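You operate a simulated robot arm through the tools that you are given. There is no shell and no other tool.

You run a simulated robot arm. Do the job below in one go: nothing can be reset, and whatever is moved stays where it is left.

Task
Swap the cone on the brown winder for the orange one and wind the black spool full.
Fine: the new cone stands on the cream bench, the old one goes on its middle; the full spool goes in the small red bin. Set down upright: grey cone, what you pick out.

The check looks at the end state, three seconds after you hand in, the way a careful person would. Anything else that was tipped, shoved, dropped, spilled or broken makes it a failure.

Robot
A 7-joint arm with a two-finger gripper, fixed in place. Base frame: the origin is at the foot of the arm, x ahead of it, y to its left, z up; the work surface is at about z = 800. Lengths are in mm, angles in degrees, forces in N, time in s.
With the tool pointing down near the work surface it reaches from about 300 to 740 mm from the base axis. Its first joint turns from -166.0 to 166.0 degrees. Payload 2.94 kg.
Tool frame: the origin (TCP) lies between the finger pads and is the grasp point; the fingertips stand 30 mm ahead of it; z points along the fingers, y is the line along which they close. The gripper opens to 138 mm. The gripper's body begins 109 mm behind the TCP.
Orientation is told as [roll, pitch, yaw] about the base's x, y, z axes, in that order, counted from this pose: with the fingers straight down and closing along the base's y, the tool's x points along the base's -x, its y along +y and its z along -z.

Tools
- The arm moves only by the tool play_rows. Its argument "commands" is a list of rows, each an object of numbers (a shift or turn left out is 0, a gripper value left out holds the last): "x", "y", "z": the shift along the base's x, y, z in mm; "wx", "wy", "wz": the turn, a rotation vector about the base's x, y, z in degrees. In form: [{"x": .., "y": .., "z": .., "wx": .., "wy": .., "wz": ..}, ...]. A call has 1 to 20 rows; each row is the pose to reach, as a shift and turn from the pose commanded when the call began. "gripper" is the gripper command, from -1 (shut) to 1 (fully open), values between in proportion, set as the call begins (left out, the last holds). Each row takes 0.2 s and may step no farther than 50 mm and 8.6 degrees from the row before; otherwise, or with a gripper value out of range, the whole call is refused. A pose out of reach is approached as far as the arm can. The call stops where the force on the tool passes 90 N (or 10 N more than at its start, if that is more) or the arm is blocked; 0.2 s more then pass. Each finger halts on what it meets, pressing with about 30 N; the grip force reading is that of the motor and also rises with nothing between the fingers. The clock runs only during rows and for 0.2 s after the last one: add rows that repeat a pose to give the fingers time. The reply holds the time, the measured pose of the TCP, the force on the tool along the base axes, the opening and the grip force, in the units named above and with some noise, with the torque about the TCP (base axes, N m) and any sound that the robot's microphone picked up, and new pictures: "views" is both (left out), scene, wrist or none.
- Cameras (640 x 400 px; columns grow to the right, rows downward): "scene" is fixed at [399.9, 500.2, 1393.9]; the picture's right is [-0.97, 0.26, 0.00], its down [0.11, 0.40, -0.91] and it looks along [-0.24, -0.88, -0.41] (base axes); focal length 345 px, centre (320, 200). "wrist" rides on the gripper at [71, 19, -146] in the tool frame; the picture's right is [-0.26, 0.96, 0.00], its down [-0.85, -0.23, -0.48] and it looks along [-0.46, -0.13, 0.88] (tool axes); focal length 280 px, centre (320, 200). There is no depth. A picture from a camera that has moved, and an enlarged one, comes with that camera's place and axes in the base frame and with its lens.
- lift_body(by): slides the trunk up (or, below 0, down) by that many mm; the arm rides with it, the base frame stays. It gives what a move gives, with no picture.
- close_up(camera, box): a new picture of the part [left, top, right, bottom] of that camera's present view, enlarged. The clock stands still meanwhile.
- hand_in(): hands the job in; it is judged then, once.

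Places have to be worked out from the pictures, the camera data and where the tool is seen. Open the gripper and draw the arm clear of the work before you hand the job in, unless the task says otherwise.

The tools are called after "Emit:" as name(argument=value, ...) on one line, values as JSON. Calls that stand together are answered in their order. play_rows: Moves the arm, as the interface text tells. Its arguments: {"type":"object","properties":{"commands":{"type":"array","items":{"type":"object","properties":{"x":{"type":"number"},"y":{"type":"number"},"z":{"type":"number"},"wx":{"type":"number"},"wy":{"type":"number"},"wz":{"type":"number"}}}},"gripper":{"type":"number"},"views":{"type":"string","enum":["both","scene","wrist","none"]}},"required":["commands"]} The other tools are called the same way: lift_body (by) slides the trunk up or down; close_up (camera, box) takes an enlarged picture of a part of a camera's view; hand_in () hands the job in.

At the start:

```text
time_s: 0.0
eef_pos: [343.1, -432.3, 1091.0]
tcp_rot: [0.1, 0.0, 0.1]
force: [0.0, 0.3, -0.1]
ft_torque: [-0.02, 0.0, -0.03]
opening: 137.8
gripper_force: 0.0
trunk travel left (down, up): [-400.0, 54.0]
```

scene: 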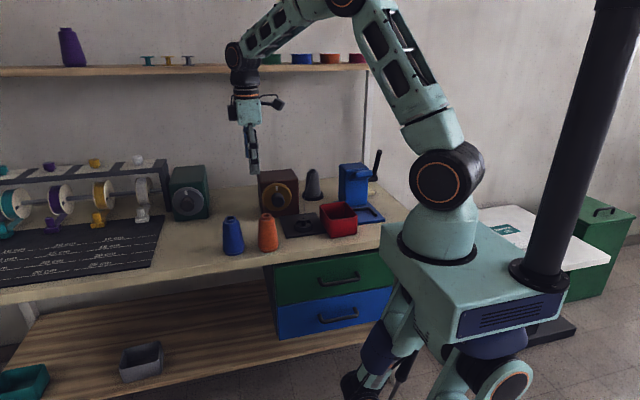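
wrist: 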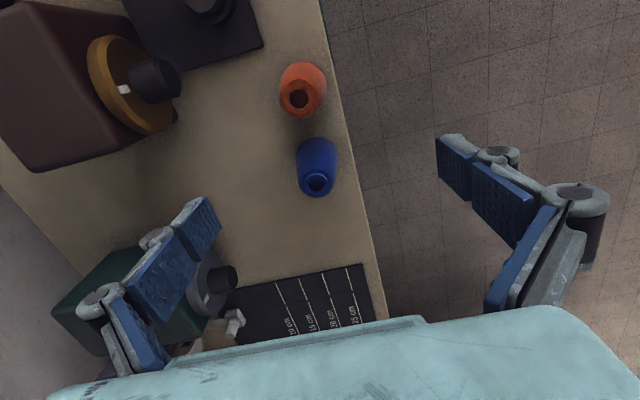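

I'll look closely at the scene first: the brown winder with its disc, the grey cone behind it, the orange and blue cones, and the red bin.

Emit:
close_up(camera="scene", box=[220, 130, 400, 260])

Emit:
close_up(camera="scene", box=[0, 130, 240, 290])

Emit:
close_up(camera="wrist", box=[0, 0, 400, 250])

Emit:
close_up(camera="scene", box=[0, 10, 400, 130])

Emit:
close_up(camera="scene", box=[460, 180, 640, 380])

```text
3.08 times, centred on (310, 195) of scene
camera zoom: at [399.9, 500.2, 1393.9], right [-0.97, 0.26, 0.0], down [0.11, 0.4, -0.91], along [-0.24, -0.88, -0.41], focal length 1061 px, centre (351, 215)
```

zoom: 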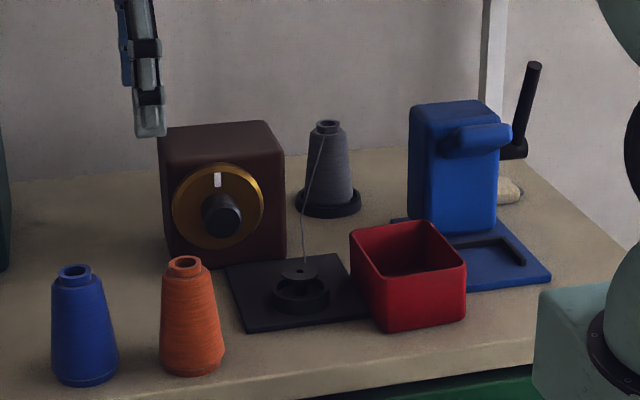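

```text
2.50 times, centred on (120, 210) of scene
camera zoom: at [399.9, 500.2, 1393.9], right [-0.97, 0.26, 0.0], down [0.11, 0.4, -0.91], along [-0.24, -0.88, -0.41], focal length 862 px, centre (820, 175)
```

zoom: 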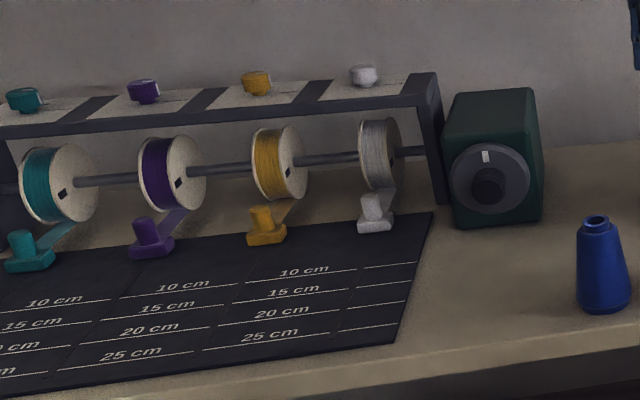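

```text
1.60 times, centred on (200, 125) of wrist
camera zoom: at [272.6, -412.7, 1236.7], right [0.26, 0.97, 0.0], down [0.85, -0.23, 0.48], along [0.46, -0.12, -0.88], focal length 449 px, centre (512, 320)
```

zoom: 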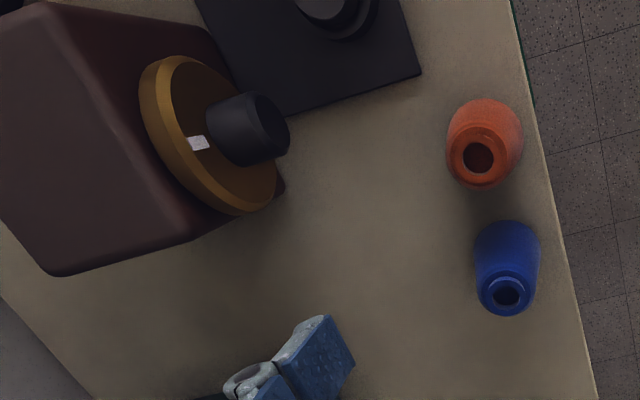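

```text
1.60 times, centred on (200, 70) of scene
camera zoom: at [399.9, 500.2, 1393.9], right [-0.97, 0.26, 0.0], down [0.11, 0.4, -0.91], along [-0.24, -0.88, -0.41], focal length 552 px, centre (512, 408)
```

zoom: 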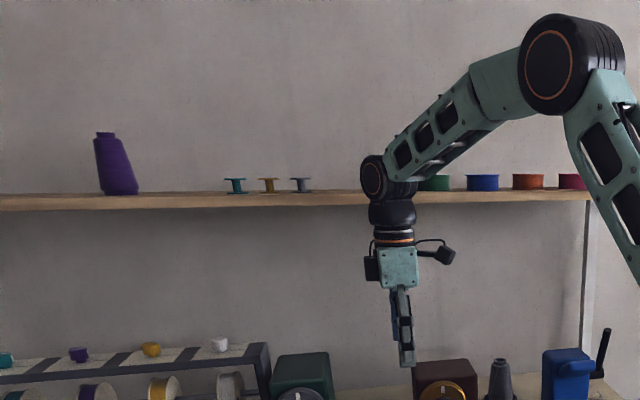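

```text
2.00 times, centred on (550, 280) of scene
camera zoom: at [399.9, 500.2, 1393.9], right [-0.97, 0.26, 0.0], down [0.11, 0.4, -0.91], along [-0.24, -0.88, -0.41], focal length 689 px, centre (-140, 40)
```

zoom: 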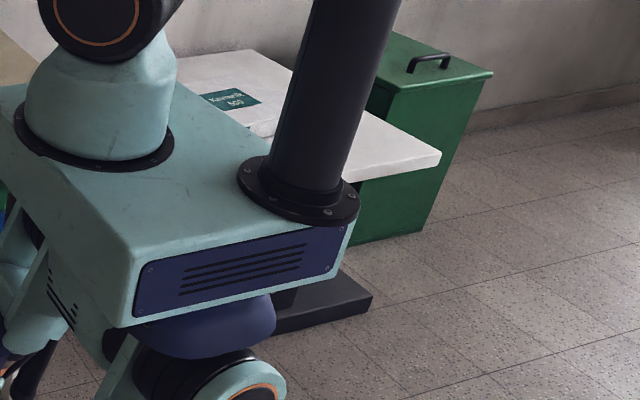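

The orange cone appears near (310,-450), the brown winder's knob near (249,-630,888), and the grey cone on its stand near (73,-820). I'll move up and yaw the tool so the wrist camera looks toward the winder area.

Emit:
play_rows(commands=[{"x": -15, "z": 5, "wz": -8.2}, {"x": -30, "z": 10, "wz": -16.4}, {"x": -45, "z": 15, "wz": -24.6}, {"x": -60, "z": 20, "wz": -32.8}, {"x": -80, "z": 25, "wz": -41}, {"x": -100, "z": 30, "wz": -49.2}, {"x": -120, "z": 35, "wz": -57.4}, {"x": -140, "z": 40, "wz": -65.6}, {"x": -160, "z": 45, "wz": -73.8}, {"x": -180, "z": 50, "wz": -82}, {"x": -190, "z": 50, "wz": -90}, {"x": -190, "z": 50, "wz": -90}])

```text
time_s: 2.6
eef_pos: [152.2, -432.3, 1140.5]
tcp_rot: [0.0, 0.0, -90.0]
force: [-0.2, -0.6, -0.7]
ft_torque: [0.0, -0.02, 0.03]
opening: 138.1
gripper_force: 0.0
trunk travel left (down, up): [-400.0, 54.0]
camera wrist: at [172.5, -361.0, 1286.7], right [0.96, -0.26, 0.0], down [-0.23, -0.85, 0.48], along [-0.12, -0.46, -0.88], focal length 280 px, centre (320, 200)
```

scene: 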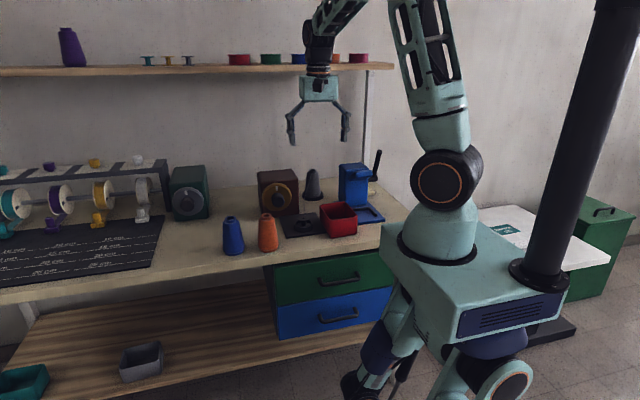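
wrist: 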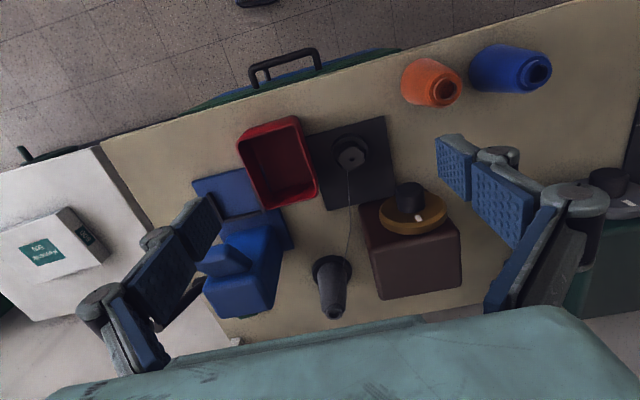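

The wrist view shows the grey cone threaded to a small holder on a dark plate, and a white side bench with a carton. I'll enlarge those parts.

Emit:
close_up(camera="wrist", box=[180, 90, 480, 330])

Emit:
close_up(camera="wrist", box=[0, 100, 240, 360])

Emit:
close_up(camera="wrist", box=[280, 100, 400, 200])

Emit:
close_up(camera="scene", box=[120, 40, 400, 80])

Emit:
close_up(camera="scene", box=[0, 280, 400, 400])

```text
1.67 times, centred on (330, 210) of wrist
camera zoom: at [172.5, -361.0, 1286.7], right [0.96, -0.26, 0.0], down [-0.23, -0.85, 0.48], along [-0.12, -0.46, -0.88], focal length 467 px, centre (303, 183)
```

zoom: 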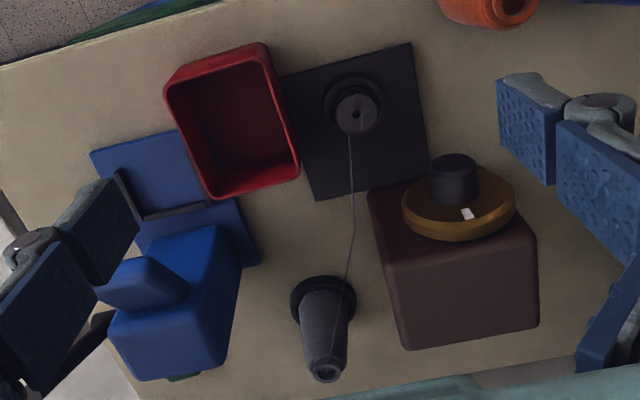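

```text
1.54 times, centred on (120, 230) of wrist
camera zoom: at [172.5, -361.0, 1286.7], right [0.96, -0.26, 0.0], down [-0.23, -0.85, 0.48], along [-0.12, -0.46, -0.88], focal length 431 px, centre (628, 154)
```

zoom: 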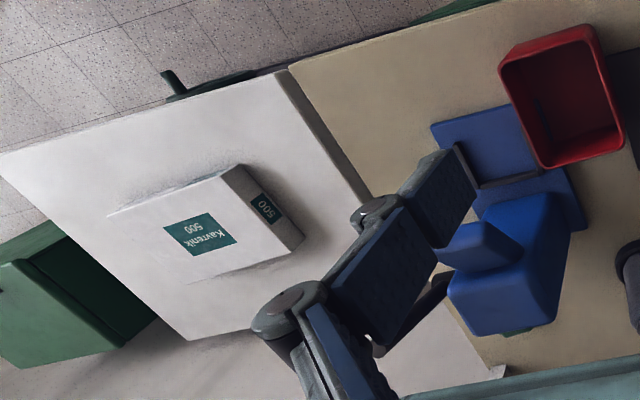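

```text
4.00 times, centred on (340, 150) of wrist
camera zoom: at [172.5, -361.0, 1286.7], right [0.96, -0.26, 0.0], down [-0.23, -0.85, 0.48], along [-0.12, -0.46, -0.88], focal length 1122 px, centre (240, 400)
```

zoom: 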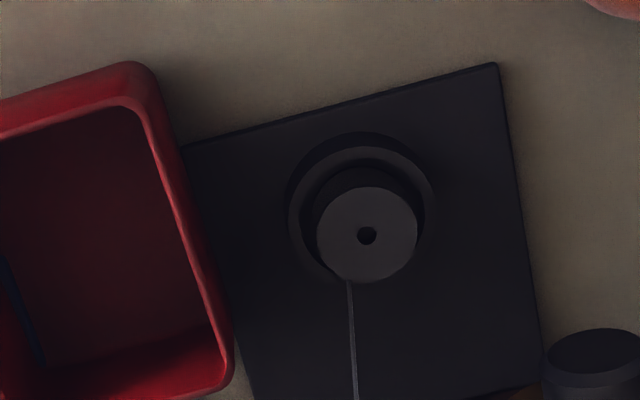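

```text
2.29 times, centred on (260, 60) of scene
camera zoom: at [399.9, 500.2, 1393.9], right [-0.97, 0.26, 0.0], down [0.11, 0.4, -0.91], along [-0.24, -0.88, -0.41], focal length 788 px, centre (457, 520)
```

zoom: 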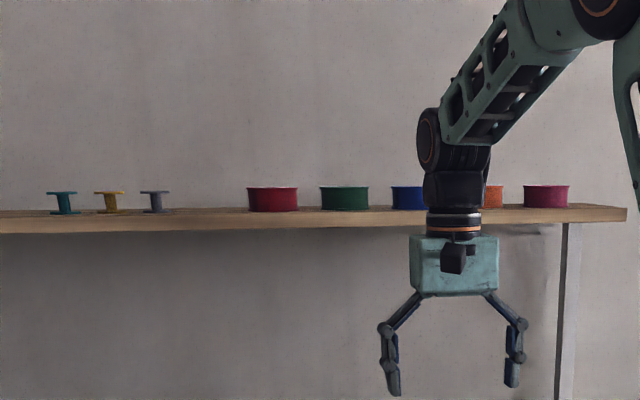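

```text
1.60 times, centred on (200, 340) of scene
camera zoom: at [399.9, 500.2, 1393.9], right [-0.97, 0.26, 0.0], down [0.11, 0.4, -0.91], along [-0.24, -0.88, -0.41], focal length 552 px, centre (512, -24)
```

zoom: 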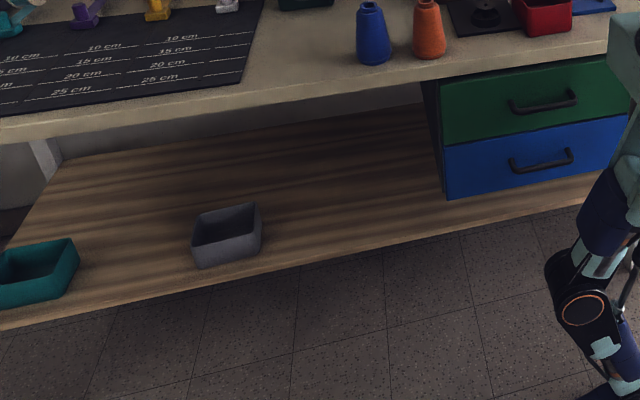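

The side bench is white with only a carton, so the bench under the orange cone looks like the cream one. I need its extent, so I'll swing left and look along +x.

Emit:
play_rows(commands=[{"x": 20, "y": 10, "wz": 8.2}, {"x": 40, "y": 20, "wz": 16.4}, {"x": 60, "y": 30, "wz": 24.6}, {"x": 80, "y": 40, "wz": 32.8}, {"x": 100, "y": 50, "wz": 41}, {"x": 125, "y": 60, "wz": 49.2}, {"x": 150, "y": 60, "wz": 57.4}, {"x": 175, "y": 60, "wz": 65.6}, {"x": 200, "y": 60, "wz": 73.8}, {"x": 225, "y": 60, "wz": 82}, {"x": 250, "y": 60, "wz": 90}], views="none")

Emit:
play_rows(commands=[{"wy": -8}, {"wy": -16}, {"wy": -24}, {"wy": -32}, {"wy": -40}])

```text
time_s: 5.0
eef_pos: [403.1, -372.9, 1141.0]
tcp_rot: [-0.1, 0.0, 0.1]
force: [-0.1, -0.3, 0.0]
ft_torque: [0.02, -0.03, -0.01]
opening: 138.1
gripper_force: 0.2
trunk travel left (down, up): [-400.0, 54.0]
```

```text
time_s: 6.2
eef_pos: [402.9, -371.8, 1140.7]
tcp_rot: [-0.2, -40.0, 0.1]
force: [-0.4, 0.6, -0.8]
ft_torque: [0.01, -0.01, -0.02]
opening: 138.1
gripper_force: 0.1
trunk travel left (down, up): [-400.0, 54.0]
camera wrist: at [255.5, -353.1, 1207.0], right [0.2, 0.97, 0.17], down [0.34, -0.23, 0.91], along [0.92, -0.12, -0.38], focal length 280 px, centre (320, 200)
```

scene: 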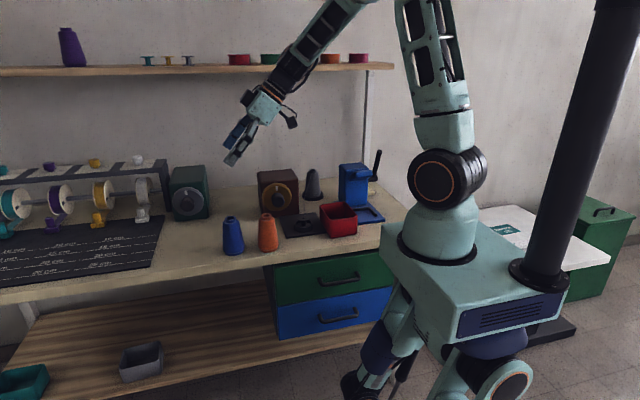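
wrist: 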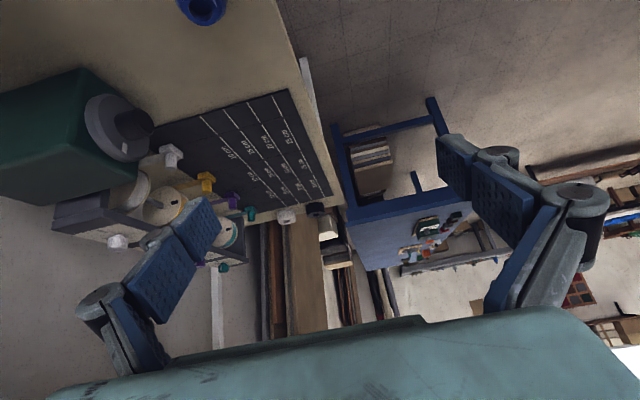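

The bench runs from about x=-235 to beyond the mat. I'll enlarge the far end to fix where its middle is.

Emit:
close_up(camera="wrist", box=[200, 120, 400, 300])

Emit:
close_up(camera="wrist", box=[0, 0, 340, 260])

```text
2.22 times, centred on (300, 210) of wrist
camera zoom: at [255.5, -353.1, 1207.0], right [0.2, 0.97, 0.17], down [0.34, -0.23, 0.91], along [0.92, -0.12, -0.38], focal length 623 px, centre (364, 178)
```

zoom: 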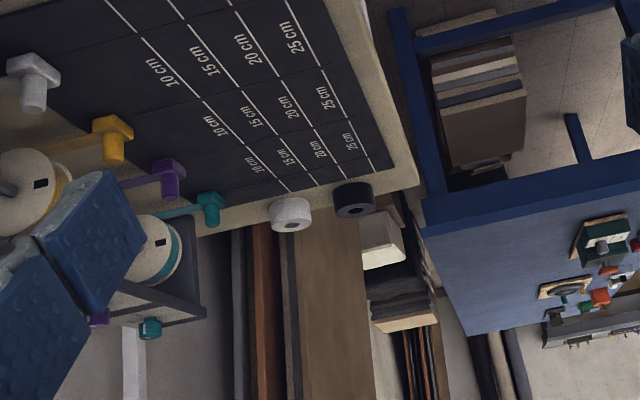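

```text
1.54 times, centred on (170, 130) of wrist
camera zoom: at [255.5, -353.1, 1207.0], right [0.2, 0.97, 0.17], down [0.34, -0.23, 0.91], along [0.92, -0.12, -0.38], focal length 431 px, centre (551, 308)
```

zoom: 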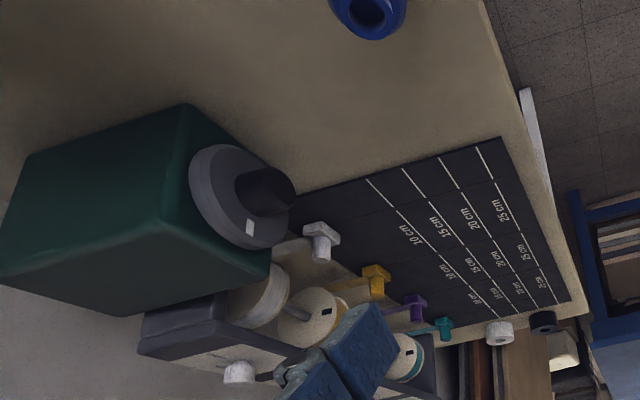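

The bench spans roughly x=-235..1330 and y=-400..-980, so its middle is near (548,-690), just in front of the teal winder's knob. Next I'll go take a closer look at the grey cone's stand and the spool holder.

Emit:
play_rows(commands=[{"wy": 8}, {"wy": 16}, {"wy": 24}, {"wy": 32}, {"wy": 40}], views="none")

Emit:
play_rows(commands=[{"x": -30, "wz": -8.2}, {"x": -60, "wz": -16.4}, {"x": -90, "wz": -24.6}, {"x": -120, "wz": -32.8}, {"x": -150, "y": -20, "wz": -41}, {"x": -180, "y": -40, "wz": -49.2}, {"x": -210, "y": -60, "wz": -57.4}, {"x": -240, "y": -80, "wz": -65.6}, {"x": -270, "y": -100, "wz": -73.8}, {"x": -300, "y": -110, "z": -20, "wz": -82}, {"x": -325, "y": -120, "z": -40, "wz": -90}], views="none")

Emit:
play_rows(commands=[{"wx": -8}, {"wx": -16}, {"wx": -24}, {"wx": -30}])

```text
time_s: 7.4
eef_pos: [403.0, -372.6, 1140.3]
tcp_rot: [-0.1, 0.2, 0.0]
force: [0.8, -1.1, 0.1]
ft_torque: [0.01, 0.01, 0.02]
opening: 138.1
gripper_force: 0.1
trunk travel left (down, up): [-400.0, 54.0]
```

```text
time_s: 9.8
eef_pos: [78.4, -491.7, 1100.9]
tcp_rot: [0.0, 0.1, -90.1]
force: [0.4, 0.2, 0.2]
ft_torque: [0.01, -0.01, -0.01]
opening: 138.0
gripper_force: 0.0
trunk travel left (down, up): [-400.0, 54.0]
```

```text
time_s: 10.8
eef_pos: [78.4, -492.3, 1102.3]
tcp_rot: [0.0, -30.1, -90.0]
force: [-0.6, 0.1, 0.4]
ft_torque: [0.01, 0.03, 0.02]
opening: 138.3
gripper_force: 0.1
trunk travel left (down, up): [-400.0, 54.0]
camera wrist: at [97.7, -357.4, 1192.1], right [0.97, -0.23, 0.13], down [-0.23, -0.5, 0.84], along [-0.12, -0.84, -0.53], focal length 280 px, centre (320, 200)
```

scene: 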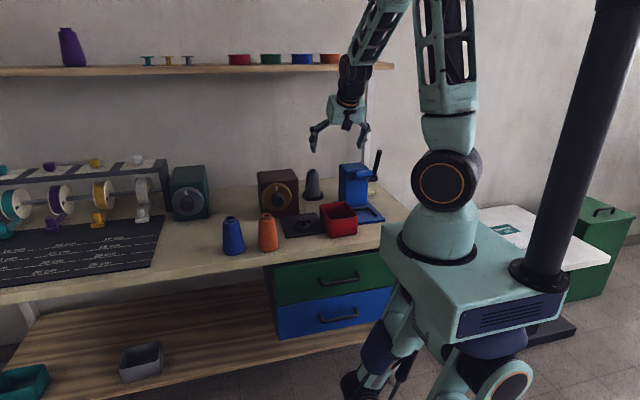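
wrist: 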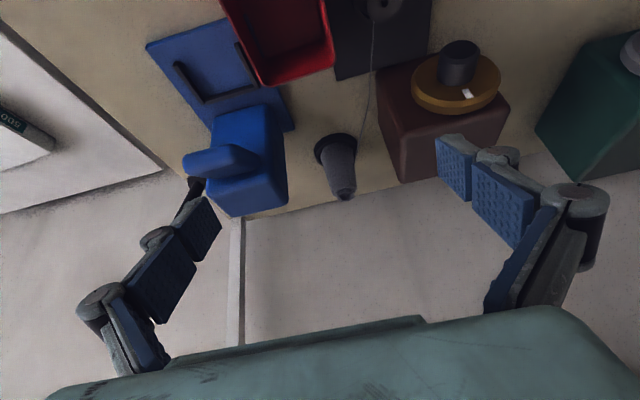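

The grey cone's axis triangulates to about (83,-797), top around z=911. I'll enlarge the cone and the machines here.

Emit:
close_up(camera="wrist", box=[290, 110, 400, 210])

Emit:
close_up(camera="wrist", box=[330, 0, 530, 190])

Emit:
close_up(camera="wrist", box=[130, 0, 340, 220])

Emit:
close_up(camera="scene", box=[280, 200, 350, 245])

```text
4.00 times, centred on (345, 160) of wrist
camera zoom: at [97.7, -357.4, 1192.1], right [0.97, -0.23, 0.13], down [-0.23, -0.5, 0.84], along [-0.12, -0.84, -0.53], focal length 1122 px, centre (220, 360)
```

zoom: 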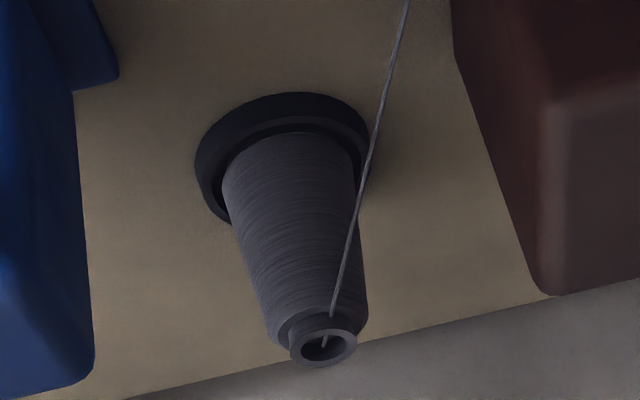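

```text
2.11 times, centred on (430, 95) of wrist
camera zoom: at [97.7, -357.4, 1192.1], right [0.97, -0.23, 0.13], down [-0.23, -0.5, 0.84], along [-0.12, -0.84, -0.53], focal length 590 px, centre (88, 421)
```

zoom: 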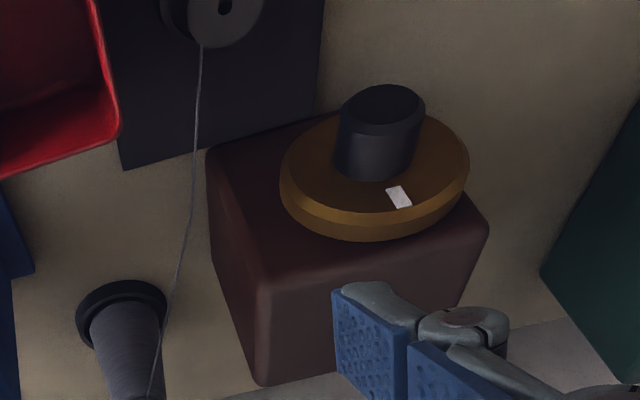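

```text
1.82 times, centred on (235, 110) of wrist
camera zoom: at [97.7, -357.4, 1192.1], right [0.97, -0.23, 0.13], down [-0.23, -0.5, 0.84], along [-0.12, -0.84, -0.53], focal length 510 px, centre (474, 364)
```

zoom: 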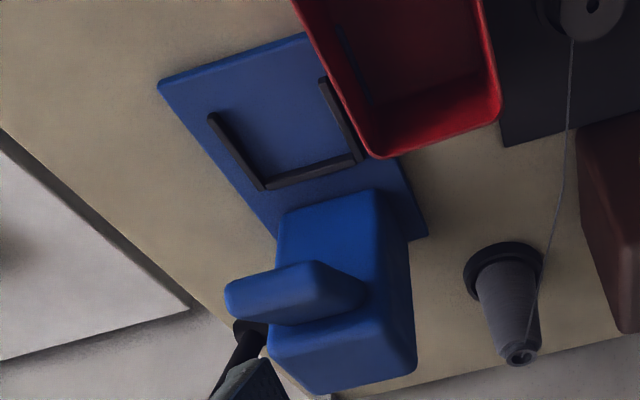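

```text
8.89 times, centred on (315, 222) of scene
camera zoom: at [399.9, 500.2, 1393.9], right [-0.97, 0.26, 0.0], down [0.11, 0.4, -0.91], along [-0.24, -0.88, -0.41], focal length 3064 px, centre (364, 0)
```

zoom: 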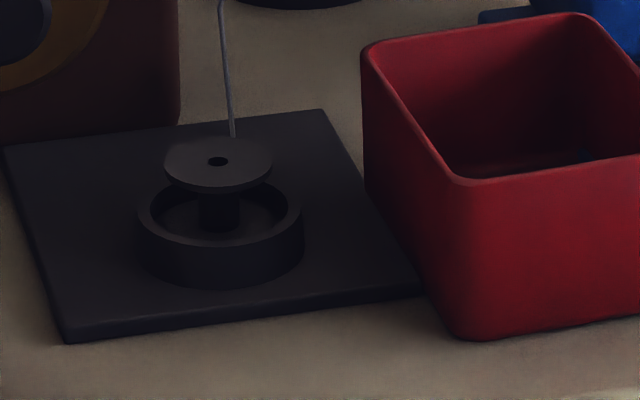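

The cone sits in a shallow cup stand and the spool in another cup. I'll reduce the tilt to 22°, narrow the gripper to about 85 mm, and move to a pre-grasp pose above the grey cone.

Emit:
play_rows(commands=[{"x": 1, "y": -40, "z": -5, "wx": 4}, {"x": 2, "y": -85, "z": -15, "wx": 8}, {"x": 3, "y": -130, "z": -30, "wx": 8}, {"x": 4, "y": -175, "z": -50, "wx": 8}, {"x": 5, "y": -215, "z": -65, "wx": 8}, {"x": 5, "y": -249, "z": -80, "wx": 8}, {"x": 5, "y": -249, "z": -80, "wx": 8}], gripper=0.23)

Emit:
close_up(camera="wrist", box=[160, 60, 480, 320])

Emit:
close_up(camera="scene", box=[240, 40, 420, 240])

```text
time_s: 12.4
eef_pos: [82.5, -739.2, 1019.8]
tcp_rot: [-0.1, -22.0, -90.0]
force: [-0.9, 0.0, -0.4]
ft_torque: [-0.02, 0.03, 0.01]
opening: 84.8
gripper_force: 0.1
trunk travel left (down, up): [-400.0, 54.0]
camera wrist: at [102.7, -620.4, 1129.2], right [0.97, -0.24, 0.1], down [-0.23, -0.61, 0.76], along [-0.12, -0.76, -0.64], focal length 280 px, centre (320, 200)
```

scene: 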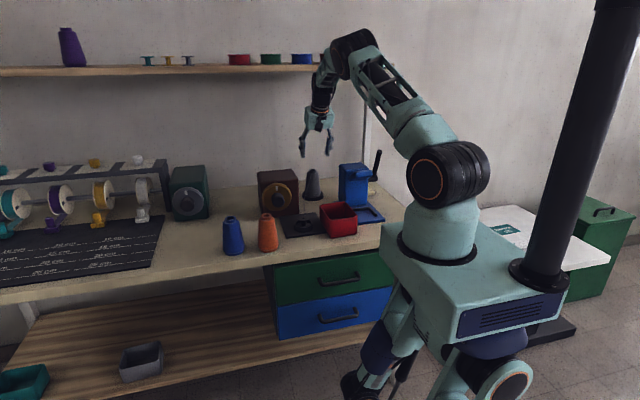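
wrist: 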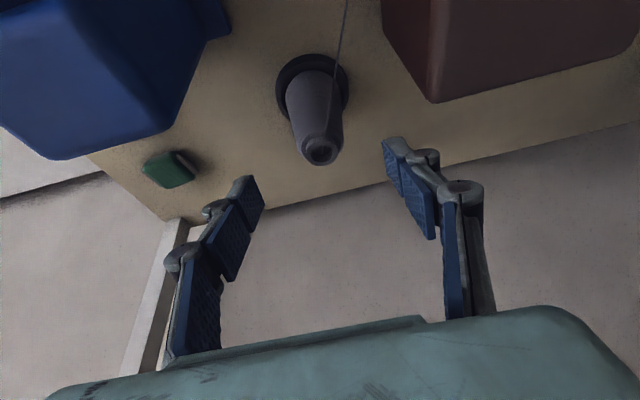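

```text
1.54 times, centred on (320, 190) of wrist
camera zoom: at [102.7, -620.4, 1129.2], right [0.97, -0.24, 0.1], down [-0.23, -0.61, 0.76], along [-0.12, -0.76, -0.64], focal length 431 px, centre (320, 215)
```

zoom: 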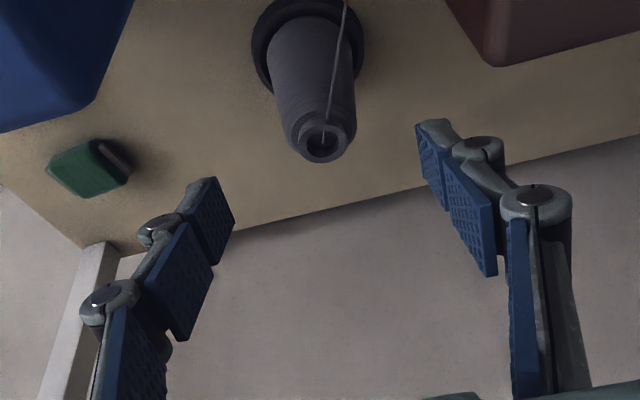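

```text
2.00 times, centred on (330, 140) of scene
camera zoom: at [399.9, 500.2, 1393.9], right [-0.97, 0.26, 0.0], down [0.11, 0.4, -0.91], along [-0.24, -0.88, -0.41], focal length 689 px, centre (300, 320)
```

zoom: 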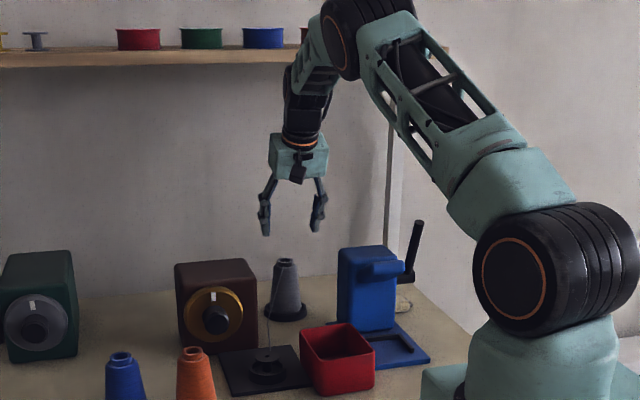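

Cone axis ≈ (82.5,-800), top ≈ 912, and the fingers straddle it evenly. Descending along the tool axis to grip its upper body.

Emit:
play_rows(commands=[{"y": -12, "z": -29}, {"y": -24, "z": -58}, {"y": -36, "z": -87}, {"y": -45, "z": -110}, {"y": -53, "z": -130}, {"y": -53, "z": -130}])

Emit:
close_up(camera="wrist", box=[160, 60, 480, 320])

Emit:
close_up(camera="scene", box=[260, 100, 400, 240])

```text
time_s: 13.8
eef_pos: [83.3, -792.9, 891.9]
tcp_rot: [0.0, -22.0, -89.9]
force: [0.4, 1.0, -0.5]
ft_torque: [0.01, -0.03, -0.01]
opening: 84.6
gripper_force: 0.1
trunk travel left (down, up): [-400.0, 54.0]
camera wrist: at [103.0, -673.6, 1000.2], right [0.97, -0.24, 0.1], down [-0.23, -0.61, 0.76], along [-0.12, -0.76, -0.64], focal length 280 px, centre (320, 200)
```

scene: 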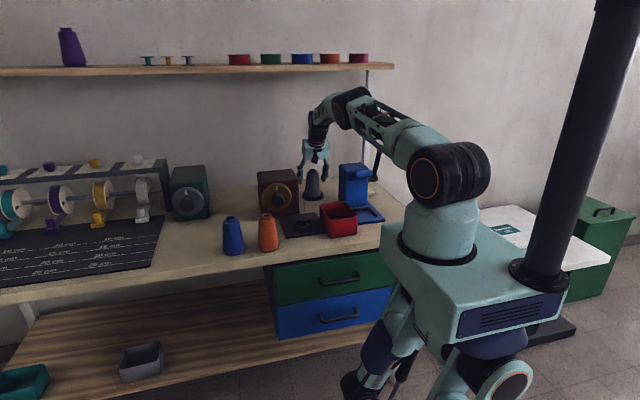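
wrist: 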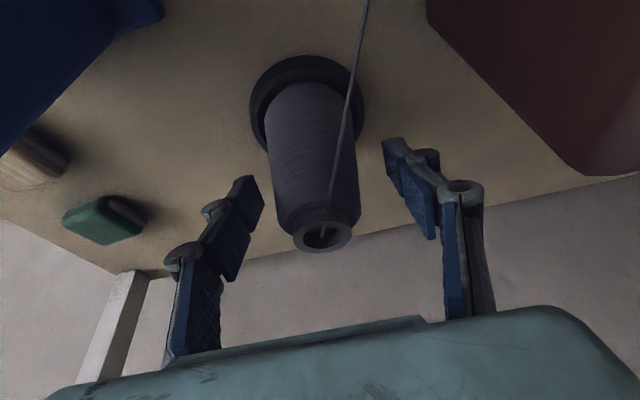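

```text
1.54 times, centred on (320, 190) of wrist
camera zoom: at [103.0, -673.6, 1000.2], right [0.97, -0.24, 0.1], down [-0.23, -0.61, 0.76], along [-0.12, -0.76, -0.64], focal length 431 px, centre (320, 215)
```

zoom: 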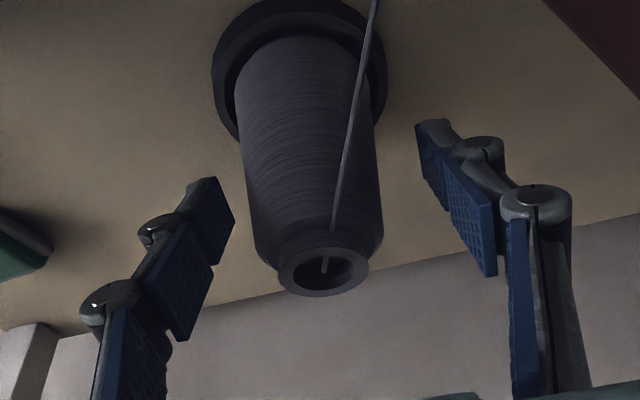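

```text
2.86 times, centred on (330, 170) of scene
camera zoom: at [399.9, 500.2, 1393.9], right [-0.97, 0.26, 0.0], down [0.11, 0.4, -0.91], along [-0.24, -0.88, -0.41], focal length 985 px, centre (291, 286)
```

zoom: 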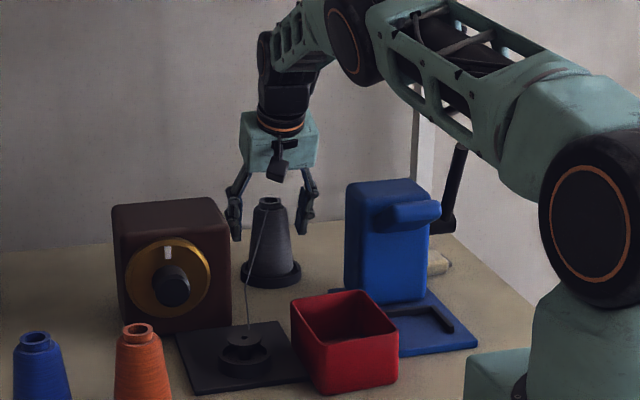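

The cone is centred between the pads. Closing on it.

Emit:
play_rows(commands=[{}, {}, {}, {}, {}], gripper=-1)

Emit:
close_up(camera="wrist", box=[160, 60, 480, 320])

```text
time_s: 15.0
eef_pos: [82.4, -793.6, 892.8]
tcp_rot: [-0.1, -22.0, -89.9]
force: [-0.9, -0.6, 1.9]
ft_torque: [-0.04, 0.15, 0.0]
opening: 53.7
gripper_force: 30.1
trunk travel left (down, up): [-400.0, 54.0]
camera wrist: at [102.9, -673.5, 1000.8], right [0.97, -0.24, 0.1], down [-0.23, -0.61, 0.76], along [-0.12, -0.76, -0.64], focal length 280 px, centre (320, 200)
```

scene: 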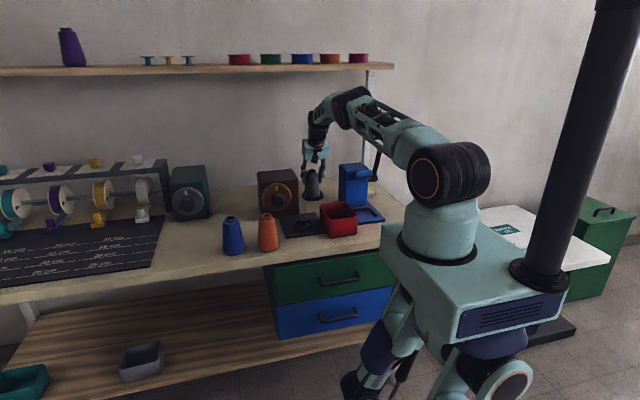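
wrist: 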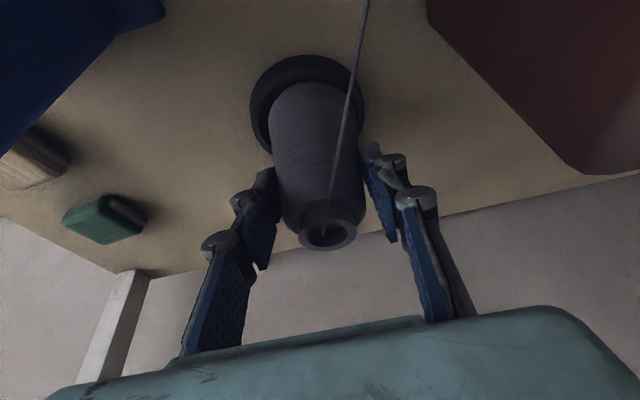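

```text
1.54 times, centred on (320, 190) of wrist
camera zoom: at [102.9, -673.5, 1000.8], right [0.97, -0.24, 0.1], down [-0.23, -0.61, 0.76], along [-0.12, -0.76, -0.64], focal length 431 px, centre (320, 215)
```

zoom: 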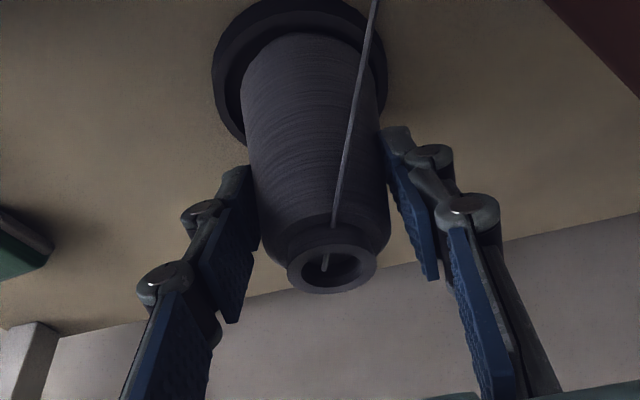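

Gripped at 53.7 mm with 30 N. Lifting straight up slowly and watching.

Emit:
play_rows(commands=[{"z": 8}, {"z": 16}, {"z": 24}, {"z": 32}, {"z": 40}, {"z": 40}])

Emit:
close_up(camera="wrist", box=[160, 60, 480, 320])

Emit:
close_up(camera="scene", box=[260, 120, 400, 240])

```text
time_s: 16.4
eef_pos: [83.3, -793.2, 931.2]
tcp_rot: [-0.1, -22.0, -90.0]
force: [-0.6, -0.1, -1.2]
ft_torque: [0.01, -0.01, -0.03]
opening: 53.9
gripper_force: 30.1
trunk travel left (down, up): [-400.0, 54.0]
camera wrist: at [103.2, -673.8, 1039.7], right [0.97, -0.24, 0.1], down [-0.23, -0.61, 0.76], along [-0.12, -0.76, -0.64], focal length 280 px, centre (320, 200)
```

scene: 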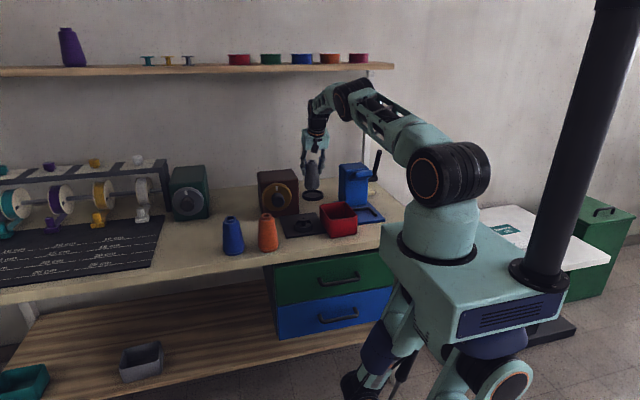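
wrist: 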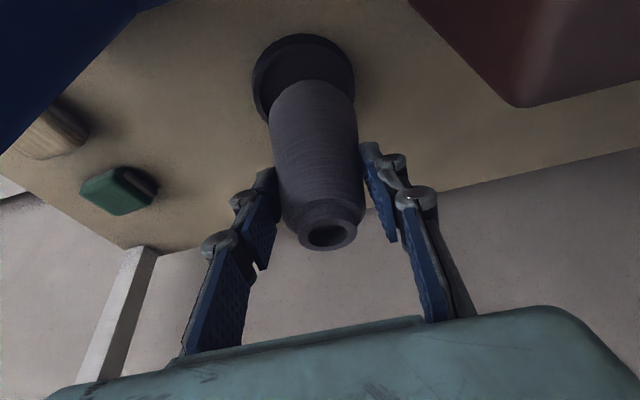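

```text
1.54 times, centred on (320, 190) of wrist
camera zoom: at [103.2, -673.8, 1039.7], right [0.97, -0.24, 0.1], down [-0.23, -0.61, 0.76], along [-0.12, -0.76, -0.64], focal length 431 px, centre (320, 215)
```

zoom: 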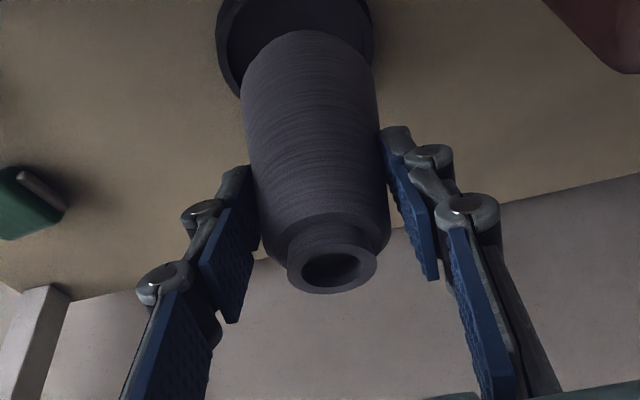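

```text
3.33 times, centred on (330, 180) of scene
camera zoom: at [399.9, 500.2, 1393.9], right [-0.97, 0.26, 0.0], down [0.11, 0.4, -0.91], along [-0.24, -0.88, -0.41], focal length 1149 px, centre (287, 267)
```

zoom: 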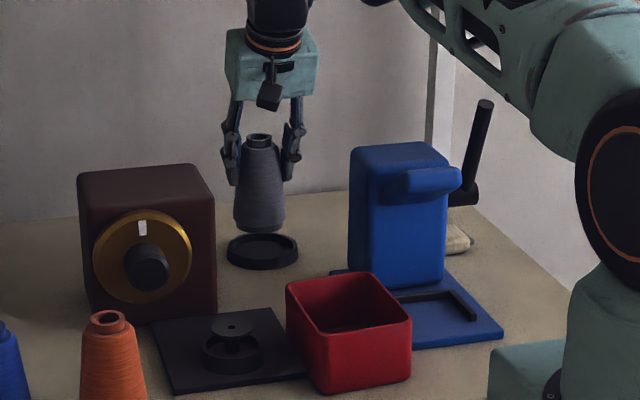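

The grey cone is held upright and the stand is a plain shallow cup. I'll back it out along the tool axis, pull toward the robot clear of the shelf, and swing over to the left with the tilt staying radial.

Emit:
play_rows(commands=[{"y": 13, "z": 32}, {"y": 26, "z": 65}, {"y": 39, "z": 97}, {"y": 53, "z": 130}, {"y": 95, "z": 140}, {"y": 140, "z": 145}, {"y": 190, "z": 145}, {"x": 33.7, "y": 196.5, "z": 145, "wz": 4.1}, {"x": 67.9, "y": 204.4, "z": 145, "wz": 8.2}, {"x": 100.5, "y": 213.7, "z": 145, "wz": 12.3}, {"x": 132.6, "y": 224.9, "z": 145, "wz": 16.4}, {"x": 165, "y": 238.2, "z": 145, "wz": 20.5}, {"x": 195.1, "y": 253.8, "z": 145, "wz": 24.6}, {"x": 224.8, "y": 270.2, "z": 145, "wz": 28.7}, {"x": 253.8, "y": 289.6, "z": 145, "wz": 32.8}, {"x": 281.4, "y": 309.2, "z": 145, "wz": 37}, {"x": 281.4, "y": 309.2, "z": 145, "wz": 37}])

Emit:
close_up(camera="wrist", box=[120, 0, 520, 320])

Emit:
close_up(camera="scene", box=[140, 130, 320, 270])

```text
time_s: 20.0
eef_pos: [363.1, -483.5, 1076.0]
tcp_rot: [0.1, -22.0, -52.9]
force: [-0.3, -0.2, -1.7]
ft_torque: [0.02, 0.05, 0.0]
opening: 53.7
gripper_force: 30.5
trunk travel left (down, up): [-400.0, 54.0]
camera wrist: at [307.5, -377.0, 1183.9], right [0.92, 0.39, 0.1], down [0.18, -0.62, 0.76], along [0.36, -0.68, -0.64], focal length 280 px, centre (320, 200)
```

scene: 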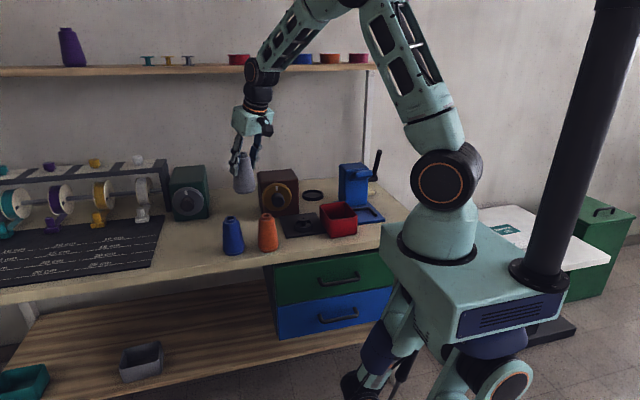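
wrist: 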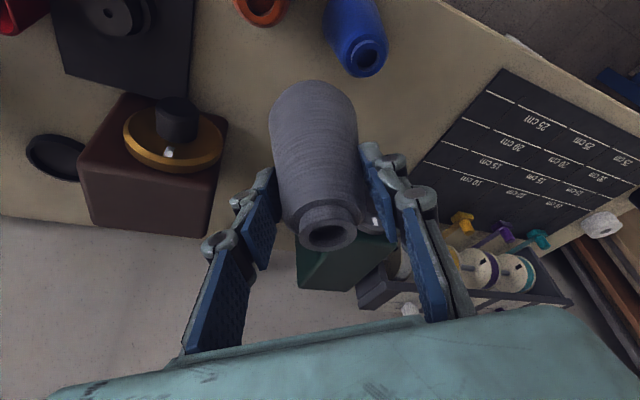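

```text
1.25 times, centred on (320, 160) of wrist
camera zoom: at [307.5, -377.0, 1183.9], right [0.92, 0.39, 0.1], down [0.18, -0.62, 0.76], along [0.36, -0.68, -0.64], focal length 350 px, centre (320, 250)
```

zoom: 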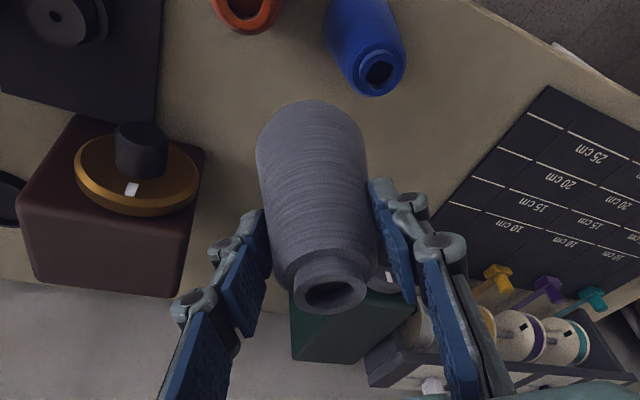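

```text
2.86 times, centred on (230, 200) of scene
camera zoom: at [399.9, 500.2, 1393.9], right [-0.97, 0.26, 0.0], down [0.11, 0.4, -0.91], along [-0.24, -0.88, -0.41], focal length 985 px, centre (577, 200)
```

zoom: 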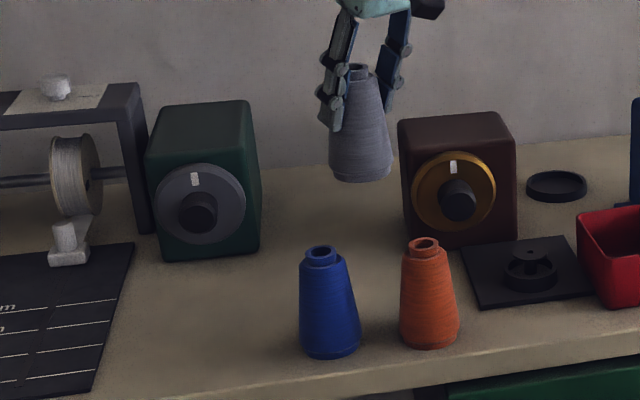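

Teal knob tip is about (564,-665,888), so I'll set the grey cone at about (500,-650), as near the bench's middle as the winder allows. Moving out above that spot.

Emit:
play_rows(commands=[{"x": 27, "y": -32, "z": -10}, {"x": 54, "y": -65, "z": -25}, {"x": 81, "y": -98, "z": -45}, {"x": 108, "y": -131, "z": -70}, {"x": 122, "y": -148, "z": -95}, {"x": 134, "y": -162.5, "z": -120}, {"x": 134, "y": -162.5, "z": -146}, {"x": 134, "y": -162.5, "z": -146}])

Emit:
close_up(camera="wrist", box=[120, 0, 520, 320])

Emit:
close_up(camera="scene", box=[140, 130, 320, 270])

```text
time_s: 21.8
eef_pos: [500.8, -641.6, 928.9]
tcp_rot: [0.1, -21.9, -52.8]
force: [6.0, 22.7, 0.3]
ft_torque: [1.18, -0.34, 0.41]
opening: 54.0
gripper_force: 29.9
trunk travel left (down, up): [-400.0, 54.0]
camera wrist: at [444.0, -535.4, 1036.8], right [0.92, 0.39, 0.1], down [0.18, -0.63, 0.76], along [0.36, -0.68, -0.64], focal length 280 px, centre (320, 200)
```

scene: 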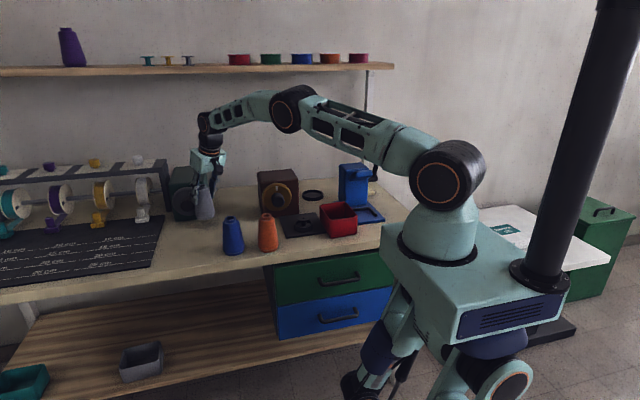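
wrist: 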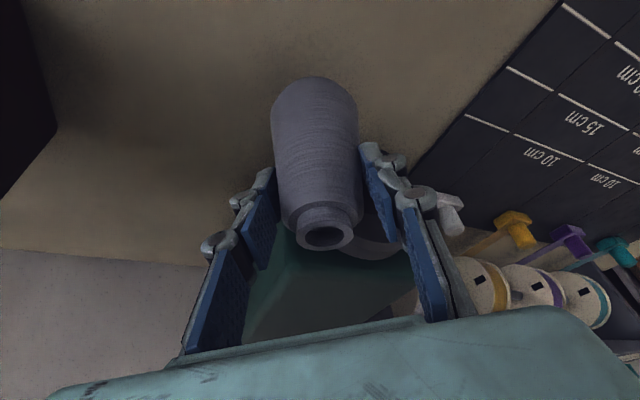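

```text
1.25 times, centred on (320, 160) of wrist
camera zoom: at [444.0, -535.4, 1036.8], right [0.92, 0.39, 0.1], down [0.18, -0.63, 0.76], along [0.36, -0.68, -0.64], focal length 350 px, centre (320, 250)
```

zoom: 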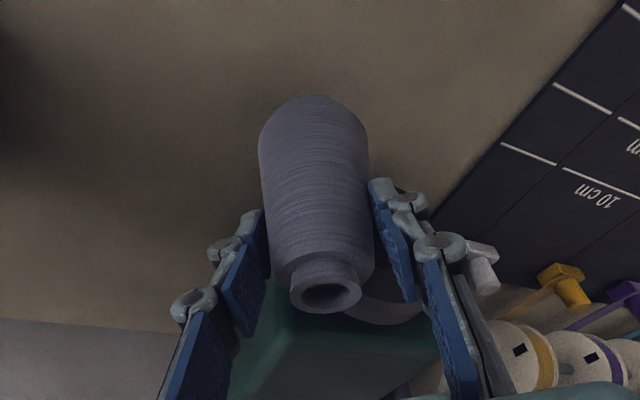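

```text
2.86 times, centred on (230, 200) of scene
camera zoom: at [399.9, 500.2, 1393.9], right [-0.97, 0.26, 0.0], down [0.11, 0.4, -0.91], along [-0.24, -0.88, -0.41], focal length 985 px, centre (577, 200)
```

zoom: 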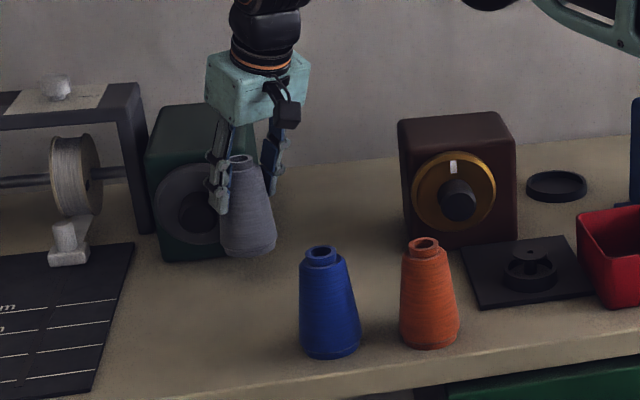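

Sideways force of ~23 N: the gripper or cone is touching the teal winder's knob. I back straight off toward +y at once.

Emit:
play_rows(commands=[{"x": -4, "y": 15}, {"x": -8, "y": 30}, {"x": -12, "y": 45}, {"x": -12, "y": 45}])

Emit:
close_up(camera="wrist", box=[200, 60, 520, 320])

Emit:
close_up(camera="scene", box=[150, 140, 270, 250])

```text
time_s: 22.8
eef_pos: [485.3, -601.1, 929.2]
tcp_rot: [-0.1, -22.0, -53.0]
force: [0.5, -1.5, -0.6]
ft_torque: [-0.02, 0.04, 0.04]
opening: 53.7
gripper_force: 30.6
trunk travel left (down, up): [-400.0, 54.0]
camera wrist: at [429.5, -494.6, 1037.6], right [0.92, 0.39, 0.1], down [0.18, -0.62, 0.76], along [0.36, -0.68, -0.64], focal length 280 px, centre (320, 200)
```

scene: 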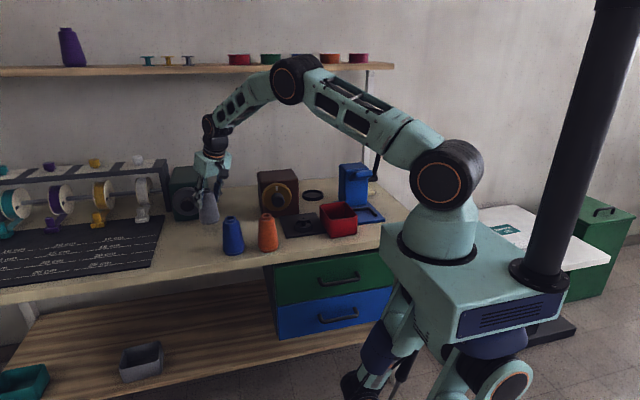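
wrist: 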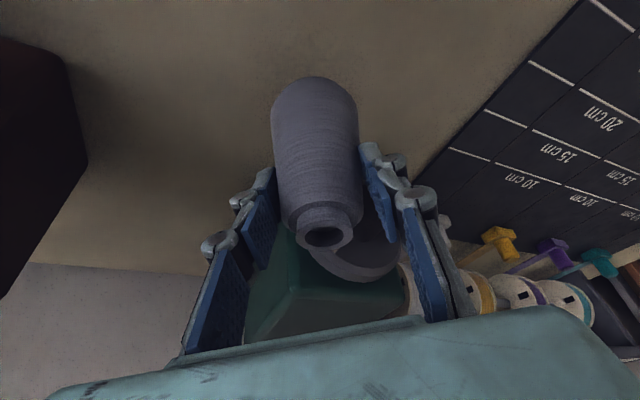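

```text
1.54 times, centred on (360, 190) of wrist
camera zoom: at [429.5, -494.6, 1037.6], right [0.92, 0.39, 0.1], down [0.18, -0.62, 0.76], along [0.36, -0.68, -0.64], focal length 431 px, centre (258, 215)
```

zoom: 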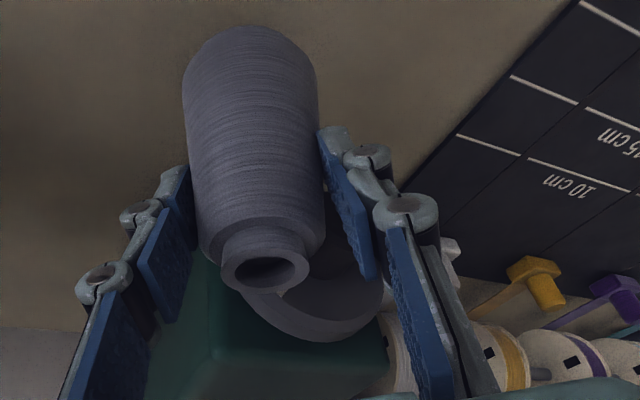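

```text
3.64 times, centred on (210, 195) of scene
camera zoom: at [399.9, 500.2, 1393.9], right [-0.97, 0.26, 0.0], down [0.11, 0.4, -0.91], along [-0.24, -0.88, -0.41], focal length 1253 px, centre (720, 218)
```

zoom: 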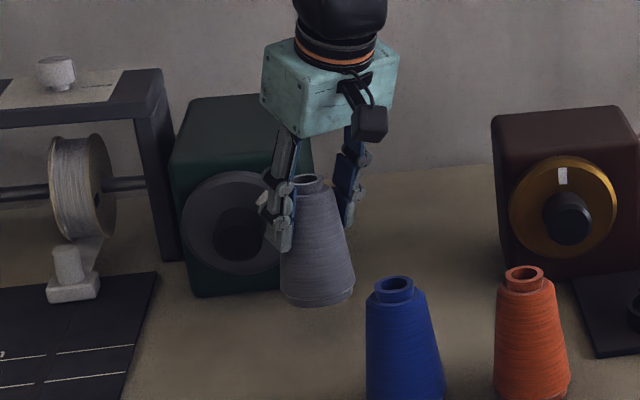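

The teal dial's white mark is no longer visible at the top, so I may have turned it. I'll raise and draw back for a clear look.

Emit:
play_rows(commands=[{"z": 40}, {"x": -15, "y": 20, "z": 80}, {"x": -40, "y": 45, "z": 120}, {"x": -70, "y": 80, "z": 145}, {"x": -100, "y": 115, "z": 150}, {"x": -122, "y": 135, "z": 150}, {"x": -122, "y": 135, "z": 150}])

Emit:
close_up(camera="scene", box=[150, 150, 230, 235])

Emit:
close_up(camera="wrist", box=[280, 120, 480, 320])

```text
refused: row 3 steps farther than a row can; nothing moved
```

```text
4.71 times, centred on (190, 192) of scene
camera zoom: at [399.9, 500.2, 1393.9], right [-0.97, 0.26, 0.0], down [0.11, 0.4, -0.91], along [-0.24, -0.88, -0.41], focal length 1622 px, centre (932, 235)
```

zoom: 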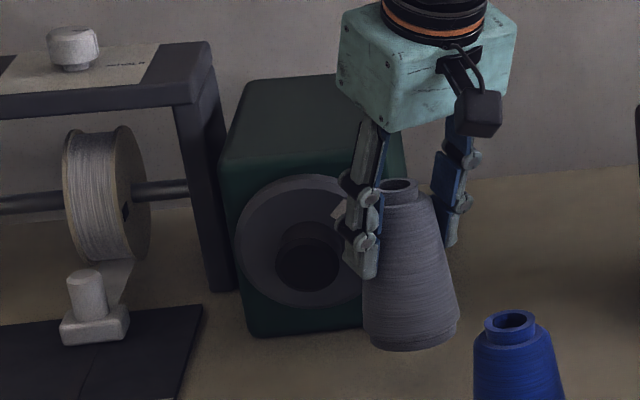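

```text
2.00 times, centred on (380, 220) of wrist
camera zoom: at [429.5, -494.6, 1037.6], right [0.92, 0.39, 0.1], down [0.18, -0.62, 0.76], along [0.36, -0.68, -0.64], focal length 561 px, centre (200, 160)
```

zoom: 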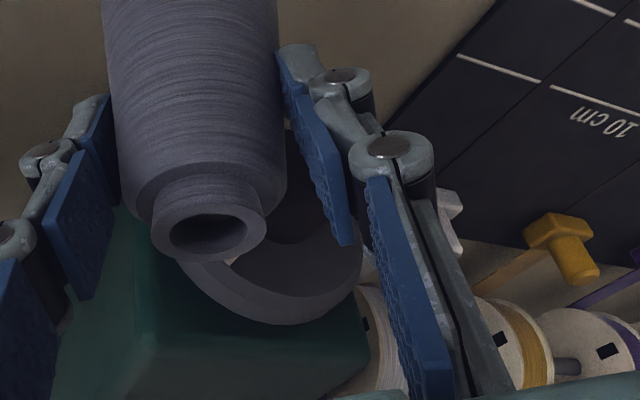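

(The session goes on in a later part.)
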